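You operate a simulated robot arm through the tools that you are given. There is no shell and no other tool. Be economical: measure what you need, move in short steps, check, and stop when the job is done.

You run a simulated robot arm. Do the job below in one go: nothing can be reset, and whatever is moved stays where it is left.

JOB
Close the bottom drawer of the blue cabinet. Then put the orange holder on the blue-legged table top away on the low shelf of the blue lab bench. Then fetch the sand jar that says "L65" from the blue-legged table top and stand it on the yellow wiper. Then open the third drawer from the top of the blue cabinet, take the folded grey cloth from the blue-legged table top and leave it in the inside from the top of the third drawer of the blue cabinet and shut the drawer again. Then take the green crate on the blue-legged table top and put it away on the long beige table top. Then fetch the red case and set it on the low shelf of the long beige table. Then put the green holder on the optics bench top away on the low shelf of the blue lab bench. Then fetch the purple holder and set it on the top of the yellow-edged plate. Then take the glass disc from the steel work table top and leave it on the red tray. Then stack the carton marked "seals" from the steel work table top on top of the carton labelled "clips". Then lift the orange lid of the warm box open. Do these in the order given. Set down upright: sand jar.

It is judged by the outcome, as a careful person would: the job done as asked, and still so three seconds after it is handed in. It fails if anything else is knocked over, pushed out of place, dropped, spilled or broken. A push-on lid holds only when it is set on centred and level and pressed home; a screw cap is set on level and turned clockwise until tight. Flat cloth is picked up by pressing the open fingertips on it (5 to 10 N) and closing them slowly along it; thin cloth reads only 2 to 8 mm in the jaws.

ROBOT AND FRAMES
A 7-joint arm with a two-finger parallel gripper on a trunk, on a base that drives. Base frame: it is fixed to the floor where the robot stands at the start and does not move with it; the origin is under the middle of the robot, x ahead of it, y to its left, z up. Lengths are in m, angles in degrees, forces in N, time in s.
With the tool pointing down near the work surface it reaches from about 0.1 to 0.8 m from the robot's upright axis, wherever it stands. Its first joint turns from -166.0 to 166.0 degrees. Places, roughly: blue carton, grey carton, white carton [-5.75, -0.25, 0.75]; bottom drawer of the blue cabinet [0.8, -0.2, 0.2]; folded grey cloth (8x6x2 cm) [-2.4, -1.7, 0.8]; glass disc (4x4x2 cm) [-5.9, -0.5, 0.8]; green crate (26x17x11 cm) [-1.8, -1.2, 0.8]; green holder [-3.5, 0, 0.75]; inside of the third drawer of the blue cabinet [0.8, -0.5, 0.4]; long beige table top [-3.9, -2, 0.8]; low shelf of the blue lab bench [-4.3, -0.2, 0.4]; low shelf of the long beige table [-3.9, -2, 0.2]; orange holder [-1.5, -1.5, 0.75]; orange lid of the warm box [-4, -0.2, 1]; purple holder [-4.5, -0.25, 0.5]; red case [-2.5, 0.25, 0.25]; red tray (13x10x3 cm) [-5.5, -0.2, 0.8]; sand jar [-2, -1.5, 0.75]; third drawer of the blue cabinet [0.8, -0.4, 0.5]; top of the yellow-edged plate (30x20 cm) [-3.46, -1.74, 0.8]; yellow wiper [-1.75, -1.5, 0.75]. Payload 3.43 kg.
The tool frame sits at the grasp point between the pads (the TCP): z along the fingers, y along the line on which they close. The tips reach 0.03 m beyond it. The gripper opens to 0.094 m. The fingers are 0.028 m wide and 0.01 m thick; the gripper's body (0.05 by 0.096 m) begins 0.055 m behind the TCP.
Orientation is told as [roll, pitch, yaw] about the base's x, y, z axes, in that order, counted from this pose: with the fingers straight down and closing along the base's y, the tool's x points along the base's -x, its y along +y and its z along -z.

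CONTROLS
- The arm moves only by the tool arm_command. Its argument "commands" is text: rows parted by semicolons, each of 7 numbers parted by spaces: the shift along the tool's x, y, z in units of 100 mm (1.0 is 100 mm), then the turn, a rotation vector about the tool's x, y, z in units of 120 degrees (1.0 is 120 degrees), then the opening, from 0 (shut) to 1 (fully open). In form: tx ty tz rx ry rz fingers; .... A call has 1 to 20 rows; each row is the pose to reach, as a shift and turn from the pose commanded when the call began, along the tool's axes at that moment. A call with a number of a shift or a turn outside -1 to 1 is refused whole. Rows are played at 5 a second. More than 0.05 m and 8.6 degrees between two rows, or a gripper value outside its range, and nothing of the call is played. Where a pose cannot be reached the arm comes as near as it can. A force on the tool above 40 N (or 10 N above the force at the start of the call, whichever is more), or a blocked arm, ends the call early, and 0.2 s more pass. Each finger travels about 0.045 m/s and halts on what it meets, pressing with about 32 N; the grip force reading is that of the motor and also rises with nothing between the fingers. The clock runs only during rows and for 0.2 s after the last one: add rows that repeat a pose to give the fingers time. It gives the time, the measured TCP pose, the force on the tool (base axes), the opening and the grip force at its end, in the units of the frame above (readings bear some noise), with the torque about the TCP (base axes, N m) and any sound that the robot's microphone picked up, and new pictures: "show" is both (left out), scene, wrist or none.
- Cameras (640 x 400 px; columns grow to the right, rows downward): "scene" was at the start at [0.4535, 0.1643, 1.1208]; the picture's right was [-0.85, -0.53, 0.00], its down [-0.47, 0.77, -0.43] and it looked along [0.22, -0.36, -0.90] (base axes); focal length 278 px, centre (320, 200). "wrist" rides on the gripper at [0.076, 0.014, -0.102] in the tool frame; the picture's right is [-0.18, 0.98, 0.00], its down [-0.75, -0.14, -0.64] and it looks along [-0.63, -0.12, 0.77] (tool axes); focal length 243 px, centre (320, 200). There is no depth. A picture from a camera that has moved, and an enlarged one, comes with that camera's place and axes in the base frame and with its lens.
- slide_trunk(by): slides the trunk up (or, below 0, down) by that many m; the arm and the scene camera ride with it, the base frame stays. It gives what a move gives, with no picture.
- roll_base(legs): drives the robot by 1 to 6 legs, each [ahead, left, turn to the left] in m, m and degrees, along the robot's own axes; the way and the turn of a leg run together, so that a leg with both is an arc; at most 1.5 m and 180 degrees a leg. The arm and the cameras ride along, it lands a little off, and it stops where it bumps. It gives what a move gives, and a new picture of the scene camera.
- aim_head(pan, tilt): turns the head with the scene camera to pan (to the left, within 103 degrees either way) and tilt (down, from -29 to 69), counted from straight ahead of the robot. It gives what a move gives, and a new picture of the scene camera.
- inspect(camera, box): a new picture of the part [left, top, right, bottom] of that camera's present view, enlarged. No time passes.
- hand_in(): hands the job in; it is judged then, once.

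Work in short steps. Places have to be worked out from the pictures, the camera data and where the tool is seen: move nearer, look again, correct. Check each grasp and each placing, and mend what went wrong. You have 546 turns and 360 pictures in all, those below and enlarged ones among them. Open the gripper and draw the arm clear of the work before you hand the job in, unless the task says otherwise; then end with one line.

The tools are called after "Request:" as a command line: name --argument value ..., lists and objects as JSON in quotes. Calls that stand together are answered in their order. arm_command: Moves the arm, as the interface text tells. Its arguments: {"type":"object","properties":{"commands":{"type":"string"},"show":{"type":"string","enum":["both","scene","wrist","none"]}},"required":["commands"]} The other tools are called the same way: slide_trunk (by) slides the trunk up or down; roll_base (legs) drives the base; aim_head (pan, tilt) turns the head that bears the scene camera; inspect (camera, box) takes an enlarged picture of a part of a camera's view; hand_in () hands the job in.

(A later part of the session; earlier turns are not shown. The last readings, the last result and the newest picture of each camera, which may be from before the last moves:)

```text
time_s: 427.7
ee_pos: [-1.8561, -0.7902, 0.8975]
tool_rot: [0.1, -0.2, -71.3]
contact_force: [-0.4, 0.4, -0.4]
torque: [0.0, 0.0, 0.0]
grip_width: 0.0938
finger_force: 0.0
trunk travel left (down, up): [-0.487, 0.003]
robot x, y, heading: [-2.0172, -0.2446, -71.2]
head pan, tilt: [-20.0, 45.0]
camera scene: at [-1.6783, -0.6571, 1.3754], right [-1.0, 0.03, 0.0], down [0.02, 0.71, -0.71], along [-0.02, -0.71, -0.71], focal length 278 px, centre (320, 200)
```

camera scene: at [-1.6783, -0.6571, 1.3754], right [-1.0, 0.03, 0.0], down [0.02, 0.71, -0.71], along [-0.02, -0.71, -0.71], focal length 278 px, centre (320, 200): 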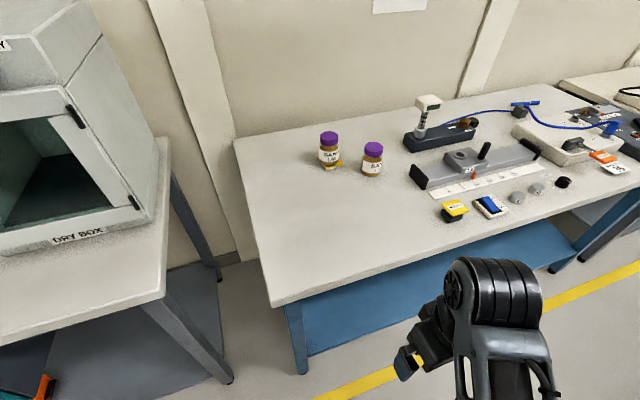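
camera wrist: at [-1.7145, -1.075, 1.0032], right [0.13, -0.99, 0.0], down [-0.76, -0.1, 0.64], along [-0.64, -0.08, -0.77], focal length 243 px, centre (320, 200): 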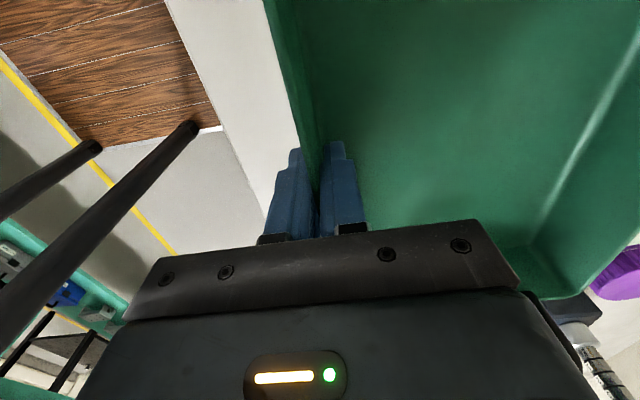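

Driving up and aligning with L62.

Request:
roll_base --legs '[[0.37, 0, 0]]'

Request:
arm_command --commands "0 -0.35 0 0 0 0 1; 0 -0.7 0 0 0 0 1; 0 -1 0 0 0 0 1" --show "none"

Request:
arm_command --commands "0 -0.3 0 0 0 0 1; 0 -0.6 0 0 0 0 1; 0 -0.88 0.1 0 0 0 1; 0 -0.88 0.1 0 0 0 1" --show "wrist"

```text
time_s: 430.1
ee_pos: [-1.7346, -1.146, 0.8974]
tool_rot: [0.2, -0.1, -71.2]
contact_force: [0.7, 0.6, 0.2]
torque: [0.02, 0.01, 0.01]
grip_width: 0.0941
finger_force: 0.1
trunk travel left (down, up): [-0.487, 0.003]
robot x, y, heading: [-1.8957, -0.6006, -71.6]
head pan, tilt: [-20.0, 45.0]
camera scene: at [-1.5573, -1.0121, 1.3755], right [-1.0, 0.02, 0.0], down [0.02, 0.71, -0.71], along [-0.02, -0.71, -0.71], focal length 278 px, centre (320, 200)
```

scene: 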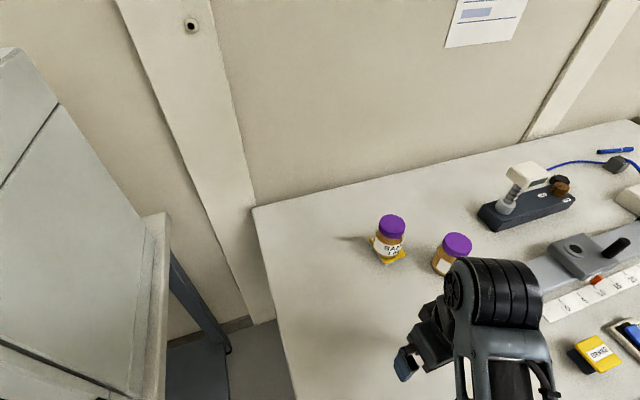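

```text
time_s: 430.9
ee_pos: [-1.8312, -1.1768, 0.8979]
tool_rot: [0.1, 0.0, -71.1]
contact_force: [0.5, 0.6, -0.1]
torque: [0.0, -0.03, 0.0]
grip_width: 0.0939
finger_force: 0.1
trunk travel left (down, up): [-0.487, 0.003]
robot x, y, heading: [-1.8943, -0.6015, -71.6]
head pan, tilt: [-20.0, 45.0]
```

```text
time_s: 431.9
ee_pos: [-1.9143, -1.2062, 0.8889]
tool_rot: [0.1, -0.1, -71.2]
contact_force: [0.2, -0.7, -0.3]
torque: [0.02, 0.02, 0.03]
grip_width: 0.0941
finger_force: 0.0
trunk travel left (down, up): [-0.487, 0.003]
robot x, y, heading: [-1.8929, -0.5997, -71.3]
head pan, tilt: [-20.0, 45.0]
camera wrist: at [-1.9263, -1.1283, 0.9903], right [0.99, 0.14, 0.0], down [0.11, -0.76, 0.64], along [0.09, -0.64, -0.77], focal length 243 px, centre (320, 200)
```

wrist: 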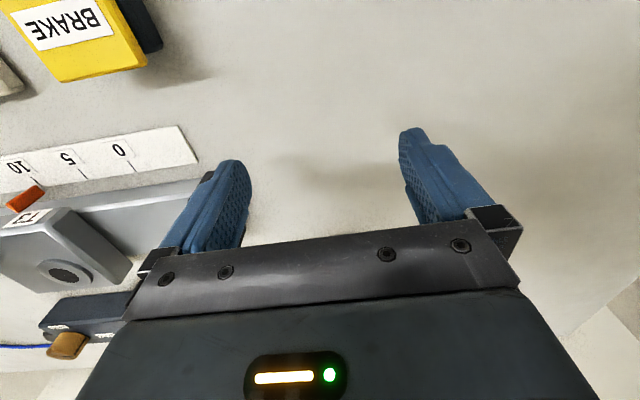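

Request:
inspect --camera "scene" --box '[340, 180, 540, 305]'

```text
3.20 times, centred on (440, 242) of scene
camera zoom: at [-1.5573, -1.0122, 1.3754], right [-1.0, 0.02, 0.0], down [0.02, 0.71, -0.71], along [-0.02, -0.71, -0.71], focal length 890 px, centre (-64, 64)
```

zoom: 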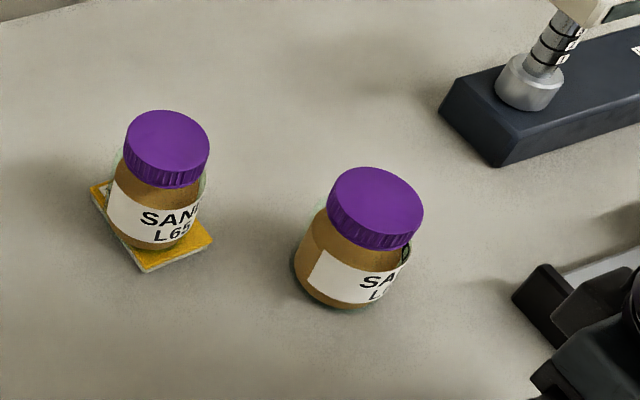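

L62 is at about (-1.866, -1.371). Moving forward to straddle its lid.

Request:
arm_command --commands "-0.4 -0.04 0 0 0 0 1; -0.8 -0.08 0 0 0 0 1; -0.8 -0.08 0 0 0 0 1" --show "wrist"

```text
time_s: 432.7
ee_pos: [-1.896, -1.2834, 0.8882]
tool_rot: [0.2, 0.0, -71.2]
contact_force: [0.5, 0.3, -0.3]
torque: [0.01, 0.0, 0.01]
grip_width: 0.094
finger_force: 0.1
trunk travel left (down, up): [-0.487, 0.003]
robot x, y, heading: [-1.8933, -0.5988, -71.1]
head pan, tilt: [-20.0, 45.0]
camera wrist: at [-1.9083, -1.2061, 0.9909], right [0.99, 0.14, 0.0], down [0.11, -0.76, 0.64], along [0.09, -0.64, -0.77], focal length 243 px, centre (320, 200)
```

wrist: 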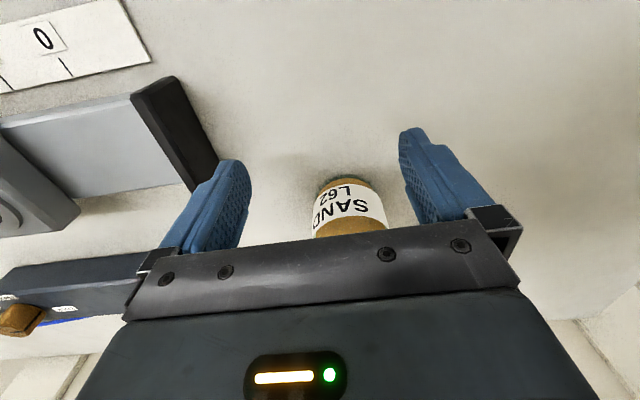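

Request:
arm_command --commands "-0.3 0.08 0 0 0 0 1; -0.6 0.1 0 0 0 0 1; -0.8 0.1 0 0 0 0 1; -0.97 0.1 0 0 0 0 1; -0.97 0.1 0.13 0 0 0 1" --show "wrist"

```text
time_s: 433.9
ee_pos: [-1.8543, -1.3737, 0.8748]
tool_rot: [0.2, -0.1, -71.2]
contact_force: [-0.2, 0.5, -0.2]
torque: [0.04, -0.01, -0.01]
grip_width: 0.0938
finger_force: 0.1
trunk travel left (down, up): [-0.487, 0.003]
robot x, y, heading: [-1.8933, -0.5983, -71.0]
head pan, tilt: [-20.0, 45.0]
camera wrist: at [-1.8665, -1.2954, 0.9778], right [0.99, 0.14, 0.0], down [0.11, -0.76, 0.64], along [0.09, -0.64, -0.77], focal length 243 px, centre (320, 200)
```

wrist: 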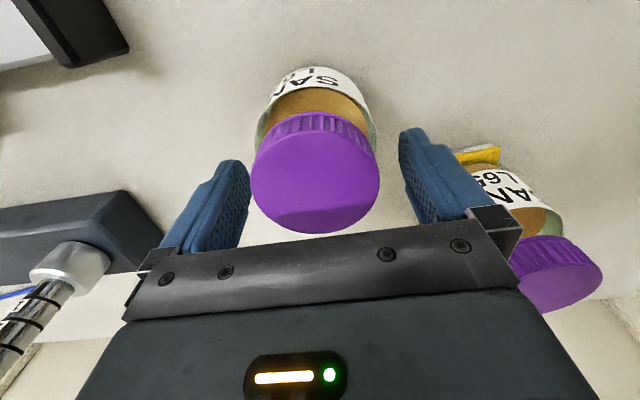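

The lid is about 2 cm nearer than the pads' centre. I'll back up 2 cm, grip, lift slightly, shift it back and set it down.

Request:
arm_command --commands "0.1 0 0 0 0 0 1; 0.2 -0.03 0.05 0 0 0 1; 0.2 -0.03 0.05 0 0 0 0.8; 0.2 -0.03 0.05 0 0 0 0.6; 0.2 -0.03 0.05 0 0 0 0.4; 0.2 -0.03 0.05 0 0 0 0; 0.2 -0.03 0.05 0 0 0 0; 0.2 -0.03 0.05 0 0 0 0" --show "wrist"

```text
time_s: 435.7
ee_pos: [-1.8635, -1.3549, 0.8699]
tool_rot: [0.1, 0.0, -71.1]
contact_force: [0.0, 0.6, -0.5]
torque: [0.05, 0.08, -0.02]
grip_width: 0.0666
finger_force: 31.9
trunk travel left (down, up): [-0.487, 0.003]
robot x, y, heading: [-1.8958, -0.6013, -71.2]
head pan, tilt: [-20.0, 45.0]
camera wrist: at [-1.8758, -1.2773, 0.9727], right [0.99, 0.14, 0.0], down [0.11, -0.76, 0.64], along [0.09, -0.64, -0.77], focal length 243 px, centre (320, 200)
```

wrist: 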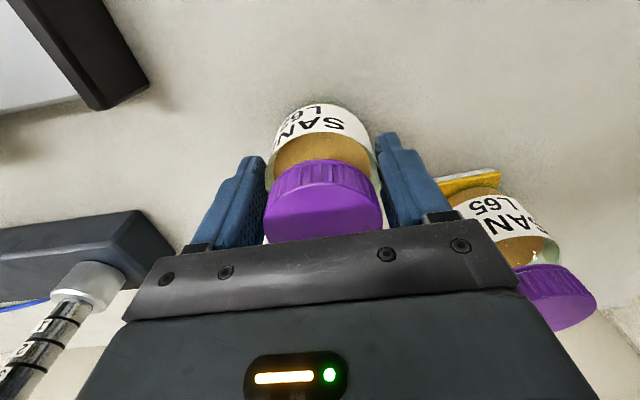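

Request:
arm_command --commands "0 0 -0.05 0 0 0 0; 0.08 -0.06 -0.06 0 0 0 0; 0.17 -0.12 -0.06 0 0 0 0; 0.17 -0.12 -0.06 0 0 0 0; 0.17 -0.12 -0.03 0 0 0 0; 0.17 -0.12 -0.01 0 0 0 0; 0.17 -0.12 0.005 0 0 0 0; 0.17 -0.12 0.01 0 0 0 0" --show "none"

Request:
arm_command --commands "0 0 0 0 0 0 0.5; 0 0 0 0 0 0 0.8; 0 0 0 0 0 0 1; 0 0 0 0 0 0 1; 0 0 -0.1 0 0 0 1; 0.3 0 -0.15 0 0 0 1; 0.7 0 -0.15 0 0 0 1; 1 0 -0.15 0 0 0 1" --show "both"

```text
time_s: 437.5
ee_pos: [-1.8816, -1.3424, 0.87]
tool_rot: [0.0, 0.0, -71.1]
contact_force: [-0.8, 3.6, 14.3]
torque: [0.47, 0.06, 0.01]
grip_width: 0.0668
finger_force: 32.2
trunk travel left (down, up): [-0.487, 0.003]
robot x, y, heading: [-1.8933, -0.6002, -71.5]
head pan, tilt: [-20.0, 45.0]
```

```text
time_s: 439.3
ee_pos: [-1.9132, -1.2482, 0.8844]
tool_rot: [0.1, -0.2, -71.0]
contact_force: [0.3, -0.5, -0.6]
torque: [0.02, 0.04, 0.02]
grip_width: 0.094
finger_force: 0.1
trunk travel left (down, up): [-0.487, 0.003]
robot x, y, heading: [-1.8971, -0.6011, -71.5]
head pan, tilt: [-20.0, 45.0]
camera scene: at [-1.5571, -1.0124, 1.3754], right [-1.0, 0.02, 0.0], down [0.02, 0.71, -0.71], along [-0.02, -0.71, -0.71], focal length 278 px, centre (320, 200)
camera wrist: at [-1.9249, -1.1701, 0.9863], right [0.99, 0.14, 0.0], down [0.11, -0.76, 0.64], along [0.09, -0.64, -0.77], focal length 243 px, centre (320, 200)
```

scene: 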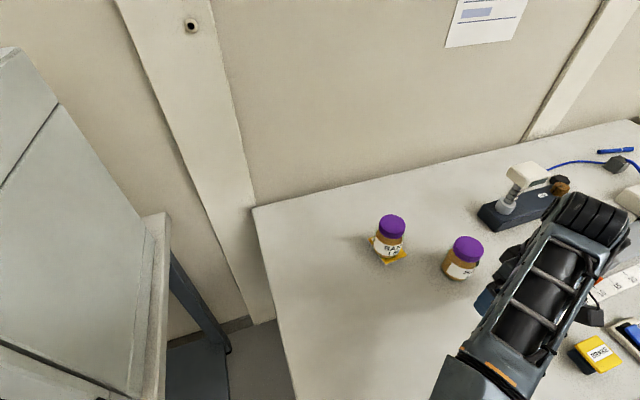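
wrist: 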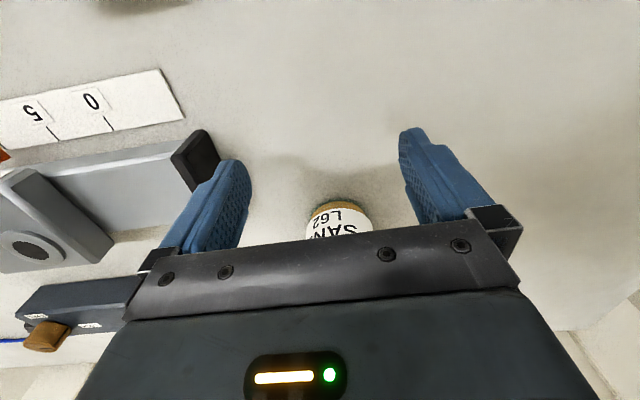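

L62 is back in its place. Now I'll retract, back off and turn to the optics bench for the red case.

Request:
arm_command --commands "0.4 0.2 0 0 0 0 1; 0.8 0.4 0 0 0 0 1; 1 0.4 0 0 0 0 1" --show "none"

Request:
roll_base --legs '[[-0.28, 0, 0]]'

Request:
arm_command --commands "0.4 0 0 0 0 0 1; 0.8 0 0 0 0 0 1; 1 0 0 0 0 0 1" --show "none"

Request:
roll_base --legs '[[0, 0, -90], [0.15, 0, 0], [0, 0, -60]]'

Request:
aim_head --pan -20 --tilt 50

```text
time_s: 440.1
ee_pos: [-1.9075, -1.1399, 0.8847]
tool_rot: [0.2, -0.1, -71.2]
contact_force: [0.4, 0.3, 0.4]
torque: [0.0, 0.03, 0.0]
grip_width: 0.0939
finger_force: 0.1
trunk travel left (down, up): [-0.487, 0.003]
robot x, y, heading: [-1.8963, -0.5988, -71.3]
head pan, tilt: [-20.0, 45.0]
```

```text
time_s: 442.1
ee_pos: [-1.9954, -0.8774, 0.8838]
tool_rot: [0.1, -0.2, -71.2]
contact_force: [0.1, -0.1, -0.8]
torque: [-0.01, 0.01, -0.03]
grip_width: 0.0941
finger_force: 0.1
trunk travel left (down, up): [-0.487, 0.003]
robot x, y, heading: [-1.9842, -0.3351, -71.5]
head pan, tilt: [-20.0, 45.0]
camera scene: at [-1.6468, -0.7484, 1.3754], right [-1.0, 0.02, 0.0], down [0.02, 0.71, -0.71], along [-0.02, -0.71, -0.71], focal length 278 px, centre (320, 200)
```

scene: 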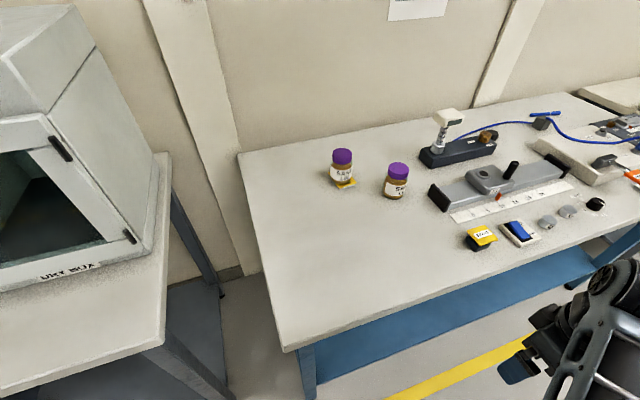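

```text
time_s: 442.9
ee_pos: [-2.0303, -0.7832, 0.883]
tool_rot: [0.1, -0.1, -71.1]
contact_force: [0.4, 0.6, 0.0]
torque: [0.02, -0.02, 0.01]
grip_width: 0.0939
finger_force: 0.0
trunk travel left (down, up): [-0.487, 0.003]
robot x, y, heading: [-1.9799, -0.3347, -71.2]
head pan, tilt: [-20.0, 45.0]
```

```text
time_s: 450.7
ee_pos: [-2.3058, 0.0254, 0.8848]
tool_rot: [0.0, -0.1, 138.5]
contact_force: [-0.2, 0.0, 0.7]
torque: [0.01, -0.02, -0.03]
grip_width: 0.0944
finger_force: 0.0
trunk travel left (down, up): [-0.487, 0.003]
robot x, y, heading: [-2.1275, -0.385, 138.2]
head pan, tilt: [-20.0, 45.0]
camera scene: at [-2.6242, -0.1917, 1.3754], right [0.88, 0.48, 0.0], down [0.34, -0.62, -0.71], along [-0.34, 0.62, -0.71], focal length 278 px, centre (320, 200)
```

scene: 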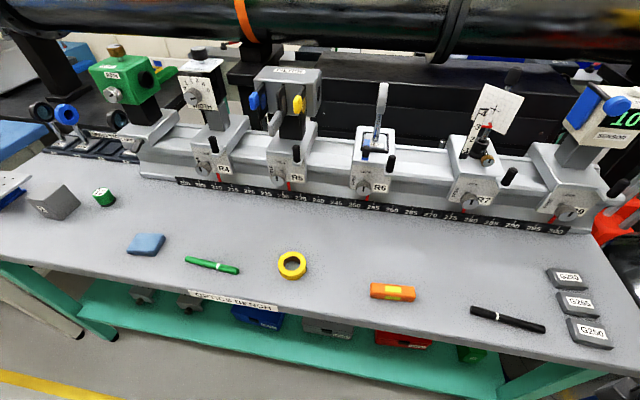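

```text
time_s: 451.4
ee_pos: [-2.3068, 0.0248, 0.884]
tool_rot: [0.1, -0.1, 138.4]
contact_force: [0.1, 0.6, 0.9]
torque: [-0.01, 0.0, -0.04]
grip_width: 0.0942
finger_force: 0.1
trunk travel left (down, up): [-0.487, 0.003]
robot x, y, heading: [-2.1267, -0.3877, 138.3]
head pan, tilt: [-20.0, 50.0]
camera scene: at [-2.6221, -0.1955, 1.3686], right [0.88, 0.48, 0.0], down [0.36, -0.67, -0.64], along [-0.31, 0.57, -0.77], focal length 278 px, centre (320, 200)
```

scene: 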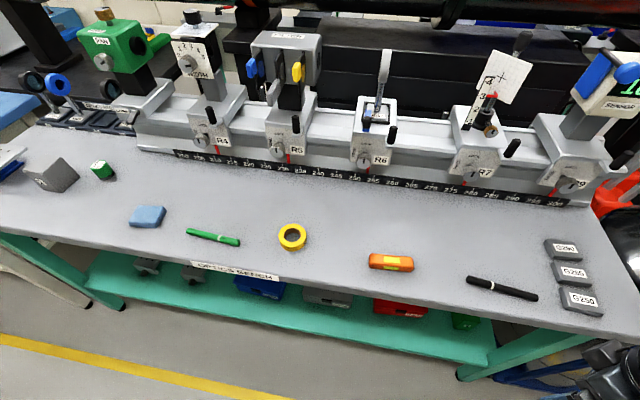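

The red case is on the optics bench's low shelf, and the small green holder is on the bench top at the left. I'll turn to face the bench squarely, lower the trunk and look under with the wrist camera.

Request:
roll_base --legs '[[0, 0, -30], [-0.05, 0.05, 0]]'

Request:
slide_trunk --by -0.38

Request:
arm_command --commands "0.1 0 0 0 -0.06 0 1; 0.2 0 0 0 -0.12 0 1; 0.2 0 0 0 -0.18 0 1; 0.2 0 0 0 -0.24 0 1; 0.2 0 0 0 -0.3 0 1; 0.2 0 0 0 -0.3 0 1" --show "both"

```text
time_s: 453.9
ee_pos: [-2.1091, -0.0042, 0.8837]
tool_rot: [0.0, -0.1, 108.4]
contact_force: [0.3, -0.1, 0.5]
torque: [-0.04, -0.04, 0.02]
grip_width: 0.0941
finger_force: 0.0
trunk travel left (down, up): [-0.487, 0.003]
robot x, y, heading: [-2.1602, -0.4487, 108.1]
head pan, tilt: [-20.0, 50.0]
camera scene: at [-2.4932, -0.0345, 1.3685], right [1.0, -0.03, 0.0], down [-0.03, -0.77, -0.64], along [0.02, 0.64, -0.77], focal length 278 px, centre (320, 200)
```

scene: 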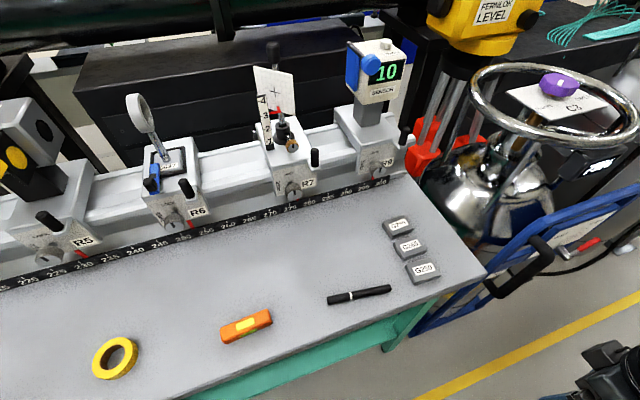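

```text
time_s: 457.6
ee_pos: [-2.1083, -0.0043, 0.5042]
tool_rot: [0.1, -0.1, 108.2]
contact_force: [-0.8, 0.1, 0.2]
torque: [0.0, 0.0, 0.01]
grip_width: 0.0939
finger_force: 0.0
trunk travel left (down, up): [-0.107, 0.383]
robot x, y, heading: [-2.1597, -0.451, 108.2]
head pan, tilt: [-20.0, 50.0]
```

```text
time_s: 459.0
ee_pos: [-2.1039, -0.0222, 0.504]
tool_rot: [0.1, -36.0, 108.2]
contact_force: [-0.9, 0.2, -0.7]
torque: [-0.01, -0.03, 0.0]
grip_width: 0.0942
finger_force: 0.1
trunk travel left (down, up): [-0.107, 0.383]
robot x, y, heading: [-2.1596, -0.448, 108.1]
head pan, tilt: [-20.0, 50.0]
camera scene: at [-2.4933, -0.0346, 0.9885], right [1.0, -0.03, 0.0], down [-0.03, -0.77, -0.64], along [0.02, 0.64, -0.77], focal length 278 px, centre (320, 200)
camera wrist: at [-2.0788, -0.1421, 0.5421], right [-0.98, -0.17, 0.11], down [0.06, 0.26, 0.96], along [-0.19, 0.95, -0.25], focal length 243 px, centre (320, 200)
```

scene: 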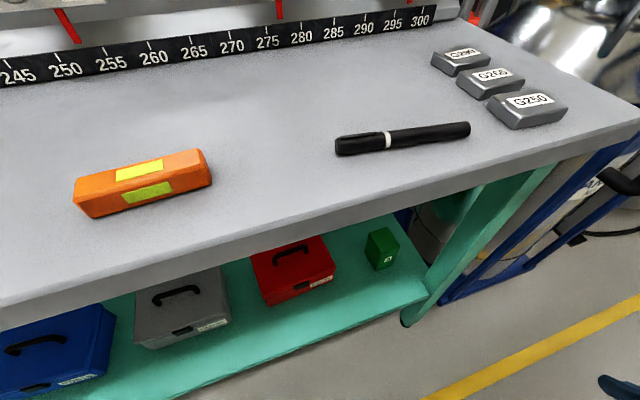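
wrist: 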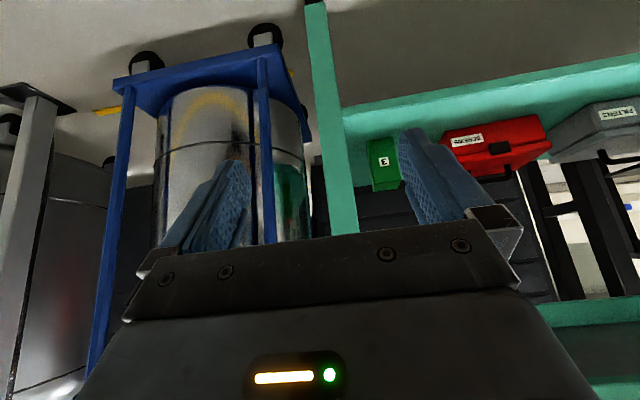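

From down here the red case is clear: about 19×10×7 cm at (-2.554, 0.283) on a shelf at z ≈ 0.305, with a loop handle on top at about (-2.556, 0.31, 0.395). I'll move closer and left.

Request:
roll_base --legs '[[0, 0.06, 0.3], [0.15, 0, 0]]'

Request:
inspect --camera "scene" --box '[200, 200, 440, 400]'

```text
time_s: 460.9
ee_pos: [-2.2083, 0.1022, 0.5051]
tool_rot: [0.1, -36.0, 108.5]
contact_force: [0.6, -0.4, 0.3]
torque: [-0.01, 0.0, 0.01]
grip_width: 0.0938
finger_force: 0.0
trunk travel left (down, up): [-0.107, 0.383]
robot x, y, heading: [-2.2595, -0.3229, 108.5]
head pan, tilt: [-20.0, 50.0]
camera scene: at [-2.5996, 0.0869, 0.9885], right [1.0, -0.03, 0.0], down [-0.02, -0.77, -0.64], along [0.02, 0.64, -0.77], focal length 278 px, centre (320, 200)
```

scene: 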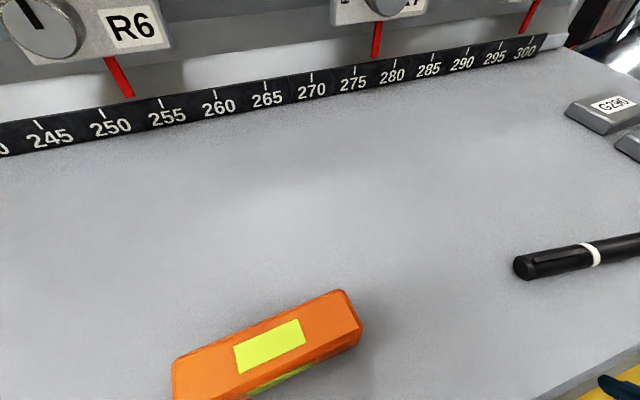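

```text
2.00 times, centred on (320, 300) of scene
camera zoom: at [-2.5996, 0.0869, 0.9885], right [1.0, -0.03, 0.0], down [-0.02, -0.77, -0.64], along [0.02, 0.64, -0.77], focal length 556 px, centre (320, 0)
```

zoom: 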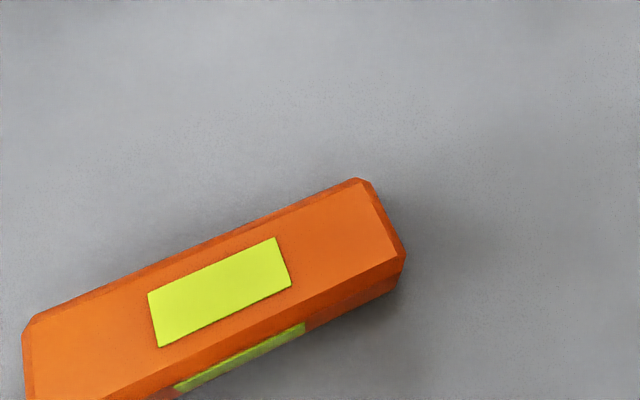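

That view is now blocked by the bench top, so I'll use the wrist camera. Pitching to about -50° and rolling the jaws 90° so they close across the handle bar.

Request:
arm_command --commands "0 0 0 0 -0.06 0 1; 0 0 0 0 -0.117 0 1; 0 0 0 0 -0.117 0 1" --show "wrist"

Request:
arm_command --commands "0 0 0 0 0 0.065 1; 0 0 0 0 0 0.13 1; 0 0 0 0 0 0.195 1; 0 0 0 0 0 0.26 1; 0 0 0 0 0 0.325 1; 0 0 0 0 0 0.39 1; 0 0 0 0 0 0.455 1; 0 0 0 0 0 0.52 1; 0 0 0 0 0 0.585 1; 0 0 0 0 0 0.65 1; 0 0 0 0 0 0.715 1; 0 0 0 0 0 0.75 1; 0 0 0 0 0 0.75 1" --show "wrist"

```text
time_s: 461.7
ee_pos: [-2.2091, 0.1005, 0.505]
tool_rot: [0.1, -50.2, 108.4]
contact_force: [0.3, 0.3, 0.0]
torque: [0.01, -0.01, 0.0]
grip_width: 0.0939
finger_force: 0.1
trunk travel left (down, up): [-0.107, 0.383]
robot x, y, heading: [-2.2626, -0.3233, 108.3]
head pan, tilt: [-20.0, 50.0]
camera wrist: at [-2.1825, -0.0236, 0.5114], right [-0.97, -0.2, 0.14], down [0.14, 0.04, 0.99], along [-0.2, 0.98, -0.01], focal length 243 px, centre (320, 200)
```

wrist: 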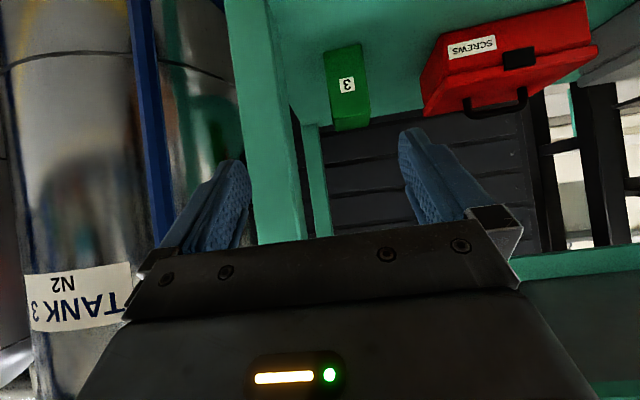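

```text
time_s: 464.5
ee_pos: [-2.2093, 0.1022, 0.5042]
tool_rot: [50.1, 0.0, 18.6]
contact_force: [-0.2, 0.3, 0.2]
torque: [-0.01, 0.0, 0.04]
grip_width: 0.0942
finger_force: 0.1
trunk travel left (down, up): [-0.107, 0.383]
robot x, y, heading: [-2.2657, -0.3227, 108.1]
head pan, tilt: [-20.0, 50.0]
camera wrist: at [-2.2597, 0.0118, 0.5811], right [-0.02, 0.66, 0.75], down [0.9, -0.31, 0.3], along [0.43, 0.69, -0.58], focal length 243 px, centre (320, 200)
```

wrist: 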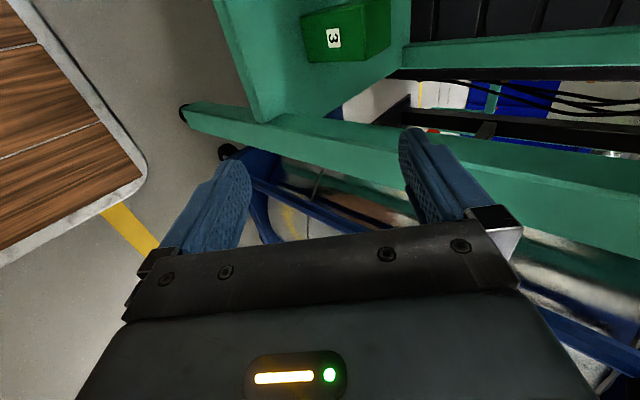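

The handle bar is at about (-2.556, 0.30, 0.41). Now I'll move the tool left to line up with it.

Request:
arm_command --commands "0.45 0 0 0 0 0 1; 0.9 0 0 0 0 0 1" --show "none"

Request:
arm_command --commands "0.45 0 0 0 0 0 1; 0.9 0 0 0 0 0 1" --show "none"

Request:
arm_command --commands "0.45 0 0 0 0 0 1; 0.87 0 0 0 0 0 1; 0.87 0 0 0 0 0 1" --show "wrist"

```text
time_s: 465.2
ee_pos: [-2.2551, 0.151, 0.5353]
tool_rot: [57.3, -7.1, 19.0]
contact_force: [0.4, -0.1, -0.1]
torque: [0.0, -0.01, -0.03]
grip_width: 0.094
finger_force: 0.0
trunk travel left (down, up): [-0.107, 0.383]
robot x, y, heading: [-2.2665, -0.3246, 108.4]
head pan, tilt: [-20.0, 50.0]
stopped in row 2: the arm was blocked; the commanded pose is now the measured one
```

```text
time_s: 465.8
ee_pos: [-2.2843, 0.2077, 0.5659]
tool_rot: [65.9, -15.1, 15.9]
contact_force: [0.1, 0.9, 0.0]
torque: [0.03, 0.0, 0.01]
grip_width: 0.0942
finger_force: 0.0
trunk travel left (down, up): [-0.107, 0.383]
robot x, y, heading: [-2.2657, -0.3268, 108.3]
head pan, tilt: [-20.0, 50.0]
stopped in row 2: the arm was blocked; the commanded pose is now the measured one
```

```text
time_s: 466.4
ee_pos: [-2.3256, 0.2549, 0.5849]
tool_rot: [74.7, -20.9, 11.5]
contact_force: [-0.1, 0.0, -0.7]
torque: [0.05, 0.0, 0.04]
grip_width: 0.0939
finger_force: 0.0
trunk travel left (down, up): [-0.107, 0.383]
robot x, y, heading: [-2.2645, -0.3249, 108.2]
head pan, tilt: [-20.0, 50.0]
stopped in row 3: the arm was blocked; the commanded pose is now the measured one
camera wrist: at [-2.3925, 0.1452, 0.5965], right [-0.21, 0.22, 0.95], down [0.81, -0.51, 0.3], along [0.55, 0.83, -0.07], focal length 243 px, centre (320, 200)
```

wrist: 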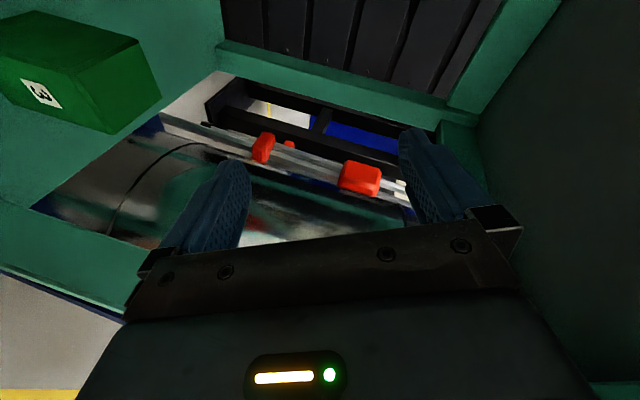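

The arm jams to the left. I'll back the whole robot straight out, restore the posture, and place the robot so the case is on my right instead.

Request:
roll_base --legs '[[-0.3, 0, 0]]'

Request:
arm_command --commands "-0.3 0 -0.2 -0.05 0.05 -0.02 1; -0.6 0 -0.4 -0.1 0.09 -0.05 1; -0.9 0 -0.6 -0.15 0.13 -0.05 1; -0.9 0 -0.8 -0.2 0.17 -0.05 1; -0.9 0 -0.8 -0.2 0.17 -0.05 1" --show "none"

```text
time_s: 468.5
ee_pos: [-2.2291, -0.0306, 0.5881]
tool_rot: [74.8, -21.0, 11.0]
contact_force: [0.1, -0.6, -0.2]
torque: [-0.02, 0.01, 0.04]
grip_width: 0.0939
finger_force: 0.1
trunk travel left (down, up): [-0.107, 0.383]
robot x, y, heading: [-2.1665, -0.6096, 108.3]
head pan, tilt: [-20.0, 50.0]
camera scene: at [-2.5025, -0.1979, 0.9888], right [1.0, -0.03, 0.0], down [-0.02, -0.77, -0.64], along [0.02, 0.64, -0.77], focal length 278 px, centre (320, 200)
```

scene: 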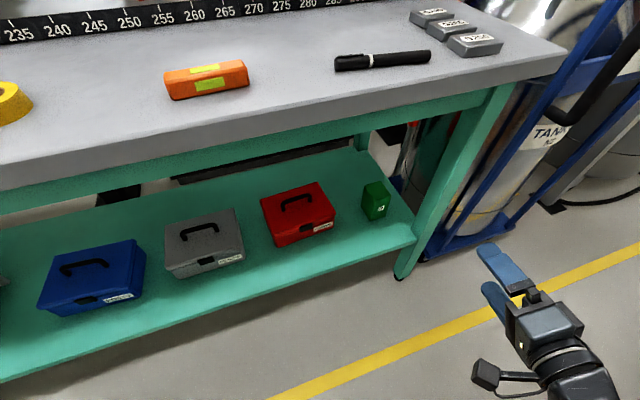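

```text
refused: row 1 steps farther than a row can; nothing moved
```

The whole shelf is undisturbed and well seen. I'll restore the rolled, -50° tool orientation here first.

Request:
arm_command --commands "0 0 0 0.048 0.034 0.032 1; 0 0 0 0.096 0.068 0.063 1; 0 0 0 0.145 0.102 0.095 1; 0 0 0 0.193 0.136 0.127 1; 0 0 0 0.193 0.136 0.127 1" --show "none"

Request:
inspect --camera "scene" --box '[230, 160, 430, 280]'

```text
time_s: 469.7
ee_pos: [-2.231, -0.0312, 0.5882]
tool_rot: [49.9, 0.0, 18.6]
contact_force: [-0.1, -0.5, 0.9]
torque: [-0.02, 0.03, 0.0]
grip_width: 0.0939
finger_force: 0.0
trunk travel left (down, up): [-0.107, 0.383]
robot x, y, heading: [-2.1708, -0.61, 108.2]
head pan, tilt: [-20.0, 50.0]
```

```text
3.20 times, centred on (330, 220) of scene
camera zoom: at [-2.5034, -0.198, 0.9885], right [1.0, -0.03, 0.0], down [-0.02, -0.77, -0.64], along [0.02, 0.64, -0.77], focal length 890 px, centre (288, 136)
```

zoom: 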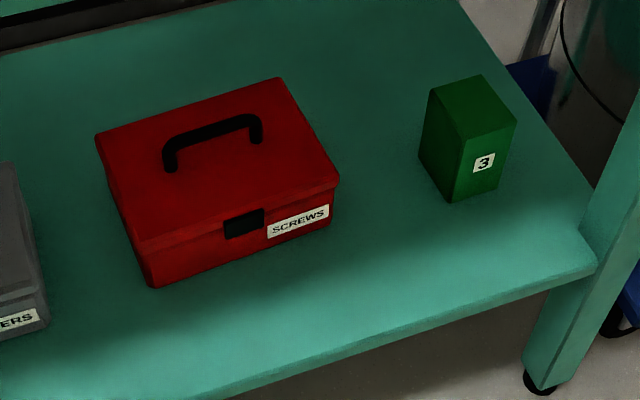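

Handle bar centre: about (-2.550, 0.293, 0.400). I'll sidestep left, then roll forward so it's ahead on my right.

Request:
roll_base --legs '[[0, 0.17, 0.2], [0.28, 0, 0]]'

```text
time_s: 472.7
ee_pos: [-2.4802, 0.1835, 0.5888]
tool_rot: [50.1, 0.1, 18.8]
contact_force: [0.0, 0.2, -0.1]
torque: [-0.02, -0.01, -0.01]
grip_width: 0.094
finger_force: 0.1
trunk travel left (down, up): [-0.107, 0.383]
robot x, y, heading: [-2.4168, -0.3966, 108.1]
head pan, tilt: [-20.0, 50.0]
camera scene: at [-2.753, 0.0153, 0.9885], right [1.0, -0.03, 0.0], down [-0.02, -0.77, -0.64], along [0.02, 0.64, -0.77], focal length 278 px, centre (320, 200)
```

scene: 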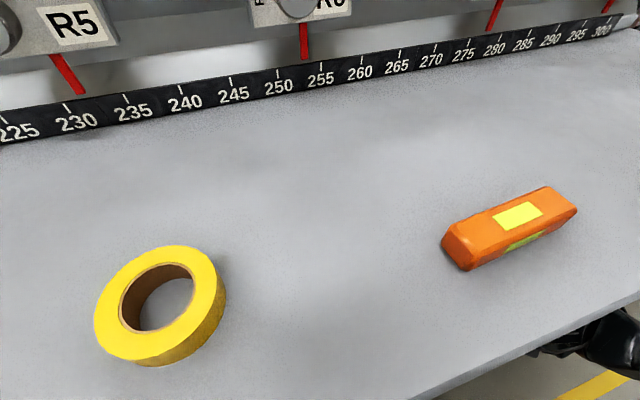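

Request:
arm_command --commands "0.1 -0.2 0.3 0 0 0 1; 0.2 -0.4 0.6 0 0 0 1; 0.31 -0.63 0.86 0 0 0 1; 0.31 -0.63 0.86 0 0 0 1" --show "wrist"

```text
time_s: 473.7
ee_pos: [-2.5172, 0.1983, 0.4845]
tool_rot: [50.1, 0.0, 18.8]
contact_force: [0.0, 0.3, 0.7]
torque: [0.03, -0.02, 0.0]
grip_width: 0.0939
finger_force: 0.0
trunk travel left (down, up): [-0.107, 0.383]
robot x, y, heading: [-2.4184, -0.3965, 108.6]
head pan, tilt: [-20.0, 50.0]
camera wrist: at [-2.5682, 0.1081, 0.5611], right [-0.03, 0.66, 0.75], down [0.9, -0.31, 0.3], along [0.43, 0.69, -0.58], focal length 243 px, centre (320, 200)
```

wrist: 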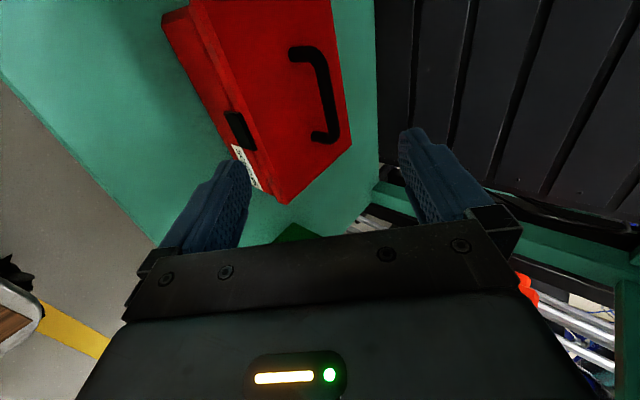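

The bar is centred between the jaws. Advancing along the tool axis.

Request:
arm_command --commands "0.03 0.03 0.4 0 0 0 1; 0.04 0.05 0.8 0 0 0 1; 0.04 0.05 1 0 0 0 1" --show "wrist"

```text
time_s: 474.5
ee_pos: [-2.5433, 0.2703, 0.44]
tool_rot: [51.4, -0.3, 18.6]
contact_force: [-2.9, -6.4, 27.1]
torque: [-0.67, 0.16, -0.04]
grip_width: 0.084
finger_force: 0.1
trunk travel left (down, up): [-0.107, 0.383]
robot x, y, heading: [-2.4185, -0.3973, 108.2]
head pan, tilt: [-20.0, 50.0]
stopped in row 3: the force on the tool passed its limit at 51 N (the readings are from after the stop); the commanded pose is now the measured one
camera wrist: at [-2.5946, 0.1787, 0.5144], right [-0.03, 0.64, 0.77], down [0.9, -0.32, 0.3], along [0.43, 0.7, -0.57], focal length 243 px, centre (320, 200)
```

wrist: 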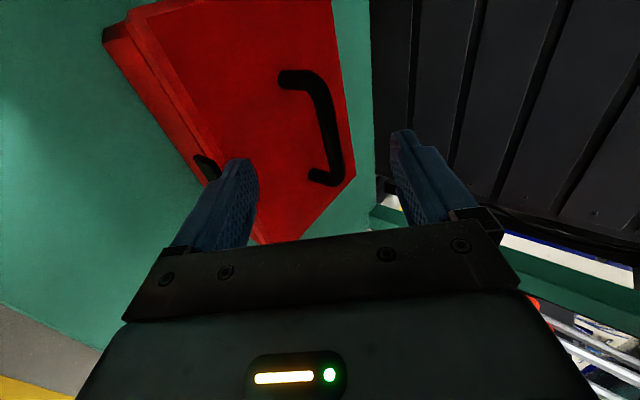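

The wide-open lower finger met the case top. I'll retreat 3 cm, narrow the jaws to ~24 mm, shift up 5 mm and advance again.

Request:
arm_command --commands "0 0 -0.3 0 0 0 0.6; 0 0.05 -0.3 0 0 0 0.4; 0 0.06 -0.3 0 0 0 0.26; 0 0.06 -0.3 0 0 0 0.26; 0 0.06 -0.3 0 0 0 0.26" --show "wrist"

```text
time_s: 475.7
ee_pos: [-2.5367, 0.2499, 0.46]
tool_rot: [50.8, -0.3, 18.6]
contact_force: [0.3, 0.4, -0.4]
torque: [0.02, 0.02, -0.02]
grip_width: 0.0245
finger_force: 0.0
trunk travel left (down, up): [-0.107, 0.383]
robot x, y, heading: [-2.419, -0.3949, 108.5]
head pan, tilt: [-20.0, 50.0]
camera wrist: at [-2.5884, 0.1595, 0.5344], right [-0.03, 0.65, 0.76], down [0.9, -0.32, 0.3], along [0.44, 0.69, -0.57], focal length 243 px, centre (320, 200)
```

wrist: 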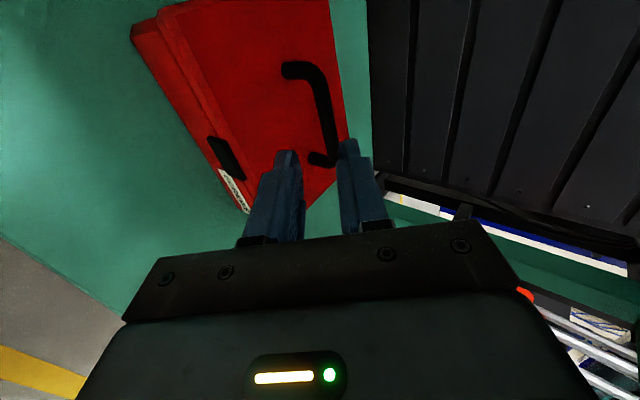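

Request:
arm_command --commands "0.02 0.03 0.15 0 0 0 0.26; 0.04 0.03 0.3 0 0 0 0.26; 0.05 0.03 0.42 0 0 0 0.26; 0.05 0.03 0.5 0 0 0 0.26" --show "wrist"

```text
time_s: 476.7
ee_pos: [-2.5566, 0.2876, 0.4292]
tool_rot: [51.0, -0.4, 18.7]
contact_force: [-0.4, 1.2, -0.3]
torque: [-0.01, 0.01, -0.02]
grip_width: 0.0243
finger_force: 0.0
trunk travel left (down, up): [-0.107, 0.383]
robot x, y, heading: [-2.4182, -0.398, 108.4]
head pan, tilt: [-20.0, 50.0]
camera wrist: at [-2.6063, 0.1963, 0.5057], right [-0.03, 0.65, 0.76], down [0.9, -0.32, 0.3], along [0.43, 0.7, -0.57], focal length 243 px, centre (320, 200)
```

wrist: 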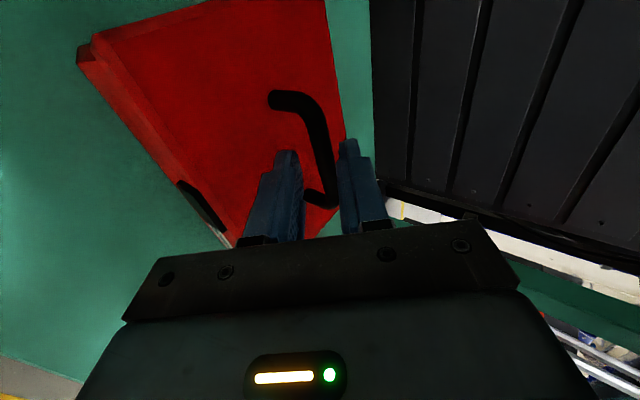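

The bar runs between the fingertips. A little deeper, then close.

Request:
arm_command --commands "0 0 0.1 0 0 0 0.26; 0 0 0.18 0 0 0 0.26; 0 0 0.18 0 0 0 0.15; 0 0 0.18 0 0 0 0; 0 0 0.18 0 0 0 0; 0 0 0.18 0 0 0 0" --show "wrist"

```text
time_s: 478.1
ee_pos: [-2.5597, 0.3005, 0.4205]
tool_rot: [51.2, -0.3, 18.6]
contact_force: [-2.8, 9.0, 15.0]
torque: [0.63, -0.69, 0.41]
grip_width: 0.0118
finger_force: 31.9
trunk travel left (down, up): [-0.107, 0.383]
robot x, y, heading: [-2.4163, -0.3978, 108.6]
head pan, tilt: [-20.0, 50.0]
camera wrist: at [-2.6104, 0.2102, 0.4952], right [-0.03, 0.64, 0.77], down [0.9, -0.32, 0.3], along [0.44, 0.7, -0.57], focal length 243 px, centre (320, 200)
```

wrist: 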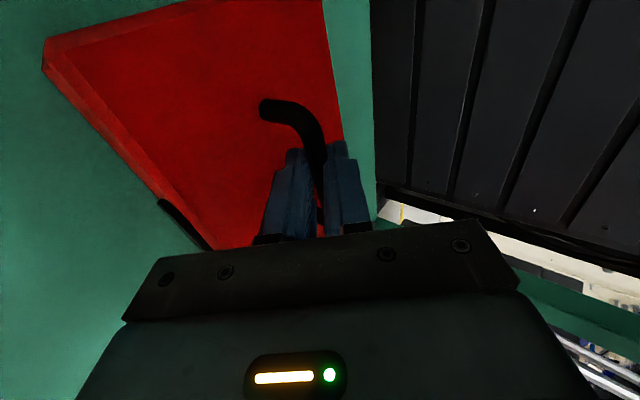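

Handle gripped (12 mm). Lifting 4 cm.

Request:
arm_command --commands "0 0.08 -0.06 0 0 0 0; 0 0.16 -0.13 0 0 0 0; 0 0.24 -0.19 0 0 0 0; 0 0.31 -0.26 0 0 0 0; 0 0.31 -0.26 0 0 0 0" --show "wrist"

```text
time_s: 479.3
ee_pos: [-2.5591, 0.2986, 0.4594]
tool_rot: [50.8, -0.3, 18.6]
contact_force: [-0.2, -0.1, -9.5]
torque: [-0.11, 0.01, -0.02]
grip_width: 0.0118
finger_force: 31.4
trunk travel left (down, up): [-0.107, 0.383]
robot x, y, heading: [-2.4133, -0.3975, 108.5]
head pan, tilt: [-20.0, 50.0]
camera wrist: at [-2.6103, 0.2088, 0.534], right [-0.03, 0.65, 0.76], down [0.9, -0.32, 0.3], along [0.44, 0.69, -0.57], focal length 243 px, centre (320, 200)
```

wrist: 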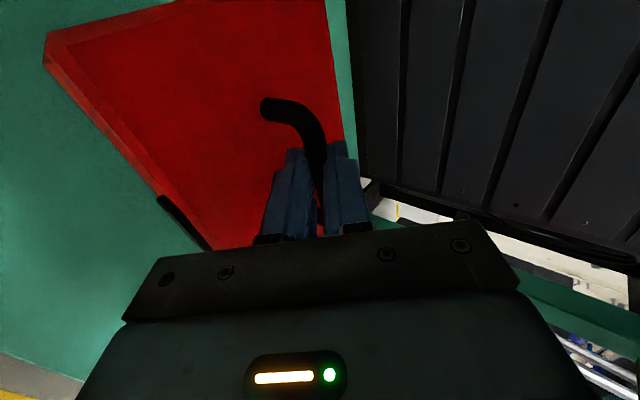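

The case hangs level. I'll draw it out from under the bench, then back off.

Request:
arm_command --commands "0 -0.27 -0.32 0 0 0 0; 0 -0.54 -0.64 0 0 0 0; 0 -0.8 -0.96 0 0 0 0" --show "none"

Request:
roll_base --legs '[[-0.13, 0, 0]]'

Request:
arm_command --commands "0 -0.27 -0.32 0 0 0 0; 0 -0.54 -0.64 0 0 0 0; 0 -0.8 -0.96 0 0 0 0" --show "both"

```text
time_s: 480.1
ee_pos: [-2.5197, 0.1797, 0.4569]
tool_rot: [51.0, -0.4, 18.6]
contact_force: [0.0, -0.6, -8.4]
torque: [-0.17, 0.0, -0.02]
grip_width: 0.0119
finger_force: 32.1
trunk travel left (down, up): [-0.107, 0.383]
robot x, y, heading: [-2.4143, -0.3921, 108.2]
head pan, tilt: [-20.0, 50.0]
```

```text
time_s: 481.4
ee_pos: [-2.4777, 0.0572, 0.4569]
tool_rot: [50.8, -0.3, 18.7]
contact_force: [0.8, 0.8, -9.1]
torque: [-0.13, -0.03, -0.03]
grip_width: 0.0115
finger_force: 32.2
trunk travel left (down, up): [-0.107, 0.383]
robot x, y, heading: [-2.3777, -0.5172, 108.1]
head pan, tilt: [-20.0, 50.0]
camera scene: at [-2.7114, -0.1097, 0.9884], right [1.0, -0.03, 0.0], down [-0.02, -0.77, -0.64], along [0.02, 0.64, -0.77], focal length 278 px, centre (320, 200)
```

scene: 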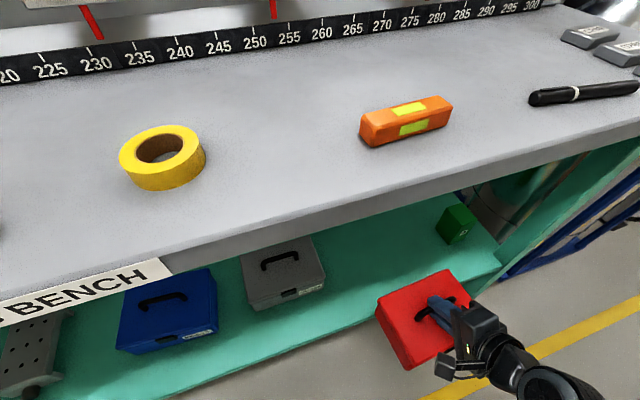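

```text
time_s: 482.1
ee_pos: [-2.4383, -0.0637, 0.4562]
tool_rot: [50.8, -0.3, 18.6]
contact_force: [0.0, 0.7, -8.9]
torque: [-0.13, -0.02, 0.04]
grip_width: 0.0115
finger_force: 31.9
trunk travel left (down, up): [-0.107, 0.383]
robot x, y, heading: [-2.3762, -0.5206, 108.3]
head pan, tilt: [-20.0, 50.0]
camera scene: at [-2.7115, -0.1095, 0.9884], right [1.0, -0.03, 0.0], down [-0.02, -0.77, -0.64], along [0.02, 0.64, -0.77], focal length 278 px, centre (320, 200)
camera wrist: at [-2.4895, -0.1532, 0.5316], right [-0.03, 0.65, 0.76], down [0.9, -0.32, 0.3], along [0.44, 0.69, -0.57], focal length 243 px, centre (320, 200)
```

scene: 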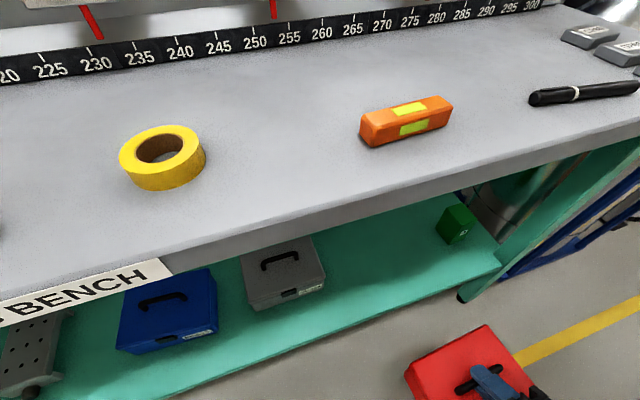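
wrist: 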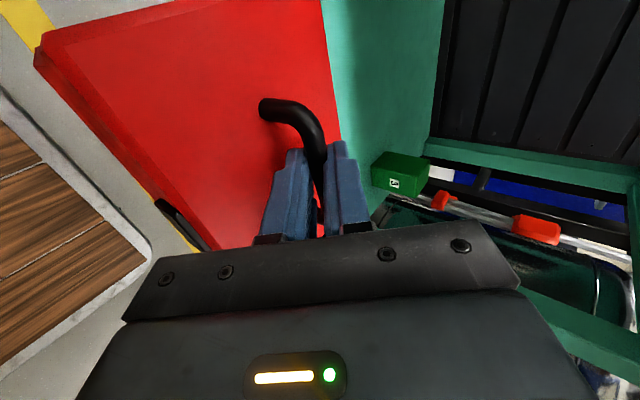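

Clear of the bench. Turning left along the corridor and driving to the long beige table, then facing it.

Request:
roll_base --legs '[[0, 0, 90], [0.9, 0, 0], [0.75, 0, 0], [0, 0, 90]]'

Request:
aim_head --pan -15 --tilt 50

```text
time_s: 498.2
ee_pos: [-3.8505, -1.5307, 0.4554]
tool_rot: [50.8, -0.3, -160.1]
contact_force: [0.0, 0.2, -9.8]
torque: [0.17, -0.02, -0.01]
grip_width: 0.0117
finger_force: 32.4
trunk travel left (down, up): [-0.107, 0.383]
robot x, y, heading: [-3.9229, -1.0711, -70.2]
head pan, tilt: [-20.0, 50.0]
camera scene: at [-3.5817, -1.4741, 0.9885], right [-1.0, 0.01, 0.0], down [0.0, 0.77, -0.64], along [0.0, -0.64, -0.77], focal length 278 px, centre (320, 200)
```

scene: 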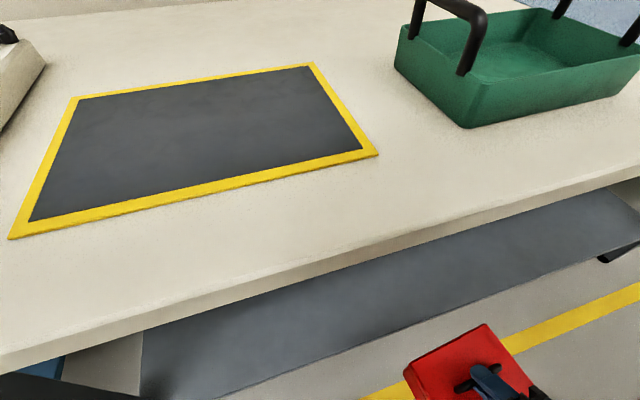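

```text
time_s: 498.9
ee_pos: [-3.8519, -1.5302, 0.4549]
tool_rot: [50.8, -0.3, -160.1]
contact_force: [0.6, 0.8, -8.5]
torque: [0.14, 0.0, -0.05]
grip_width: 0.0116
finger_force: 32.2
trunk travel left (down, up): [-0.107, 0.383]
robot x, y, heading: [-3.9272, -1.0735, -70.4]
head pan, tilt: [-15.0, 50.0]
camera scene: at [-3.575, -1.4739, 0.9885], right [-1.0, -0.08, 0.0], down [-0.06, 0.76, -0.64], along [0.05, -0.64, -0.77], focal length 278 px, centre (320, 200)
```

scene: 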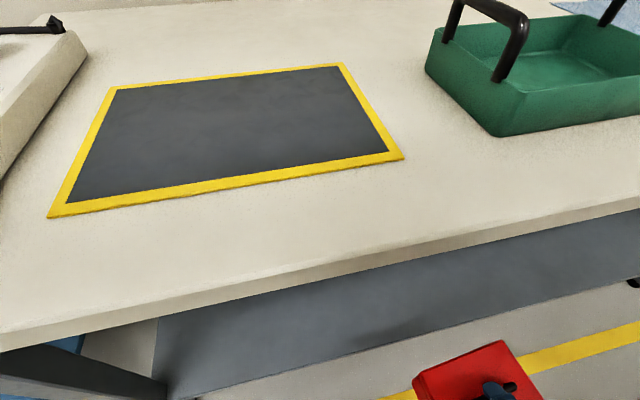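

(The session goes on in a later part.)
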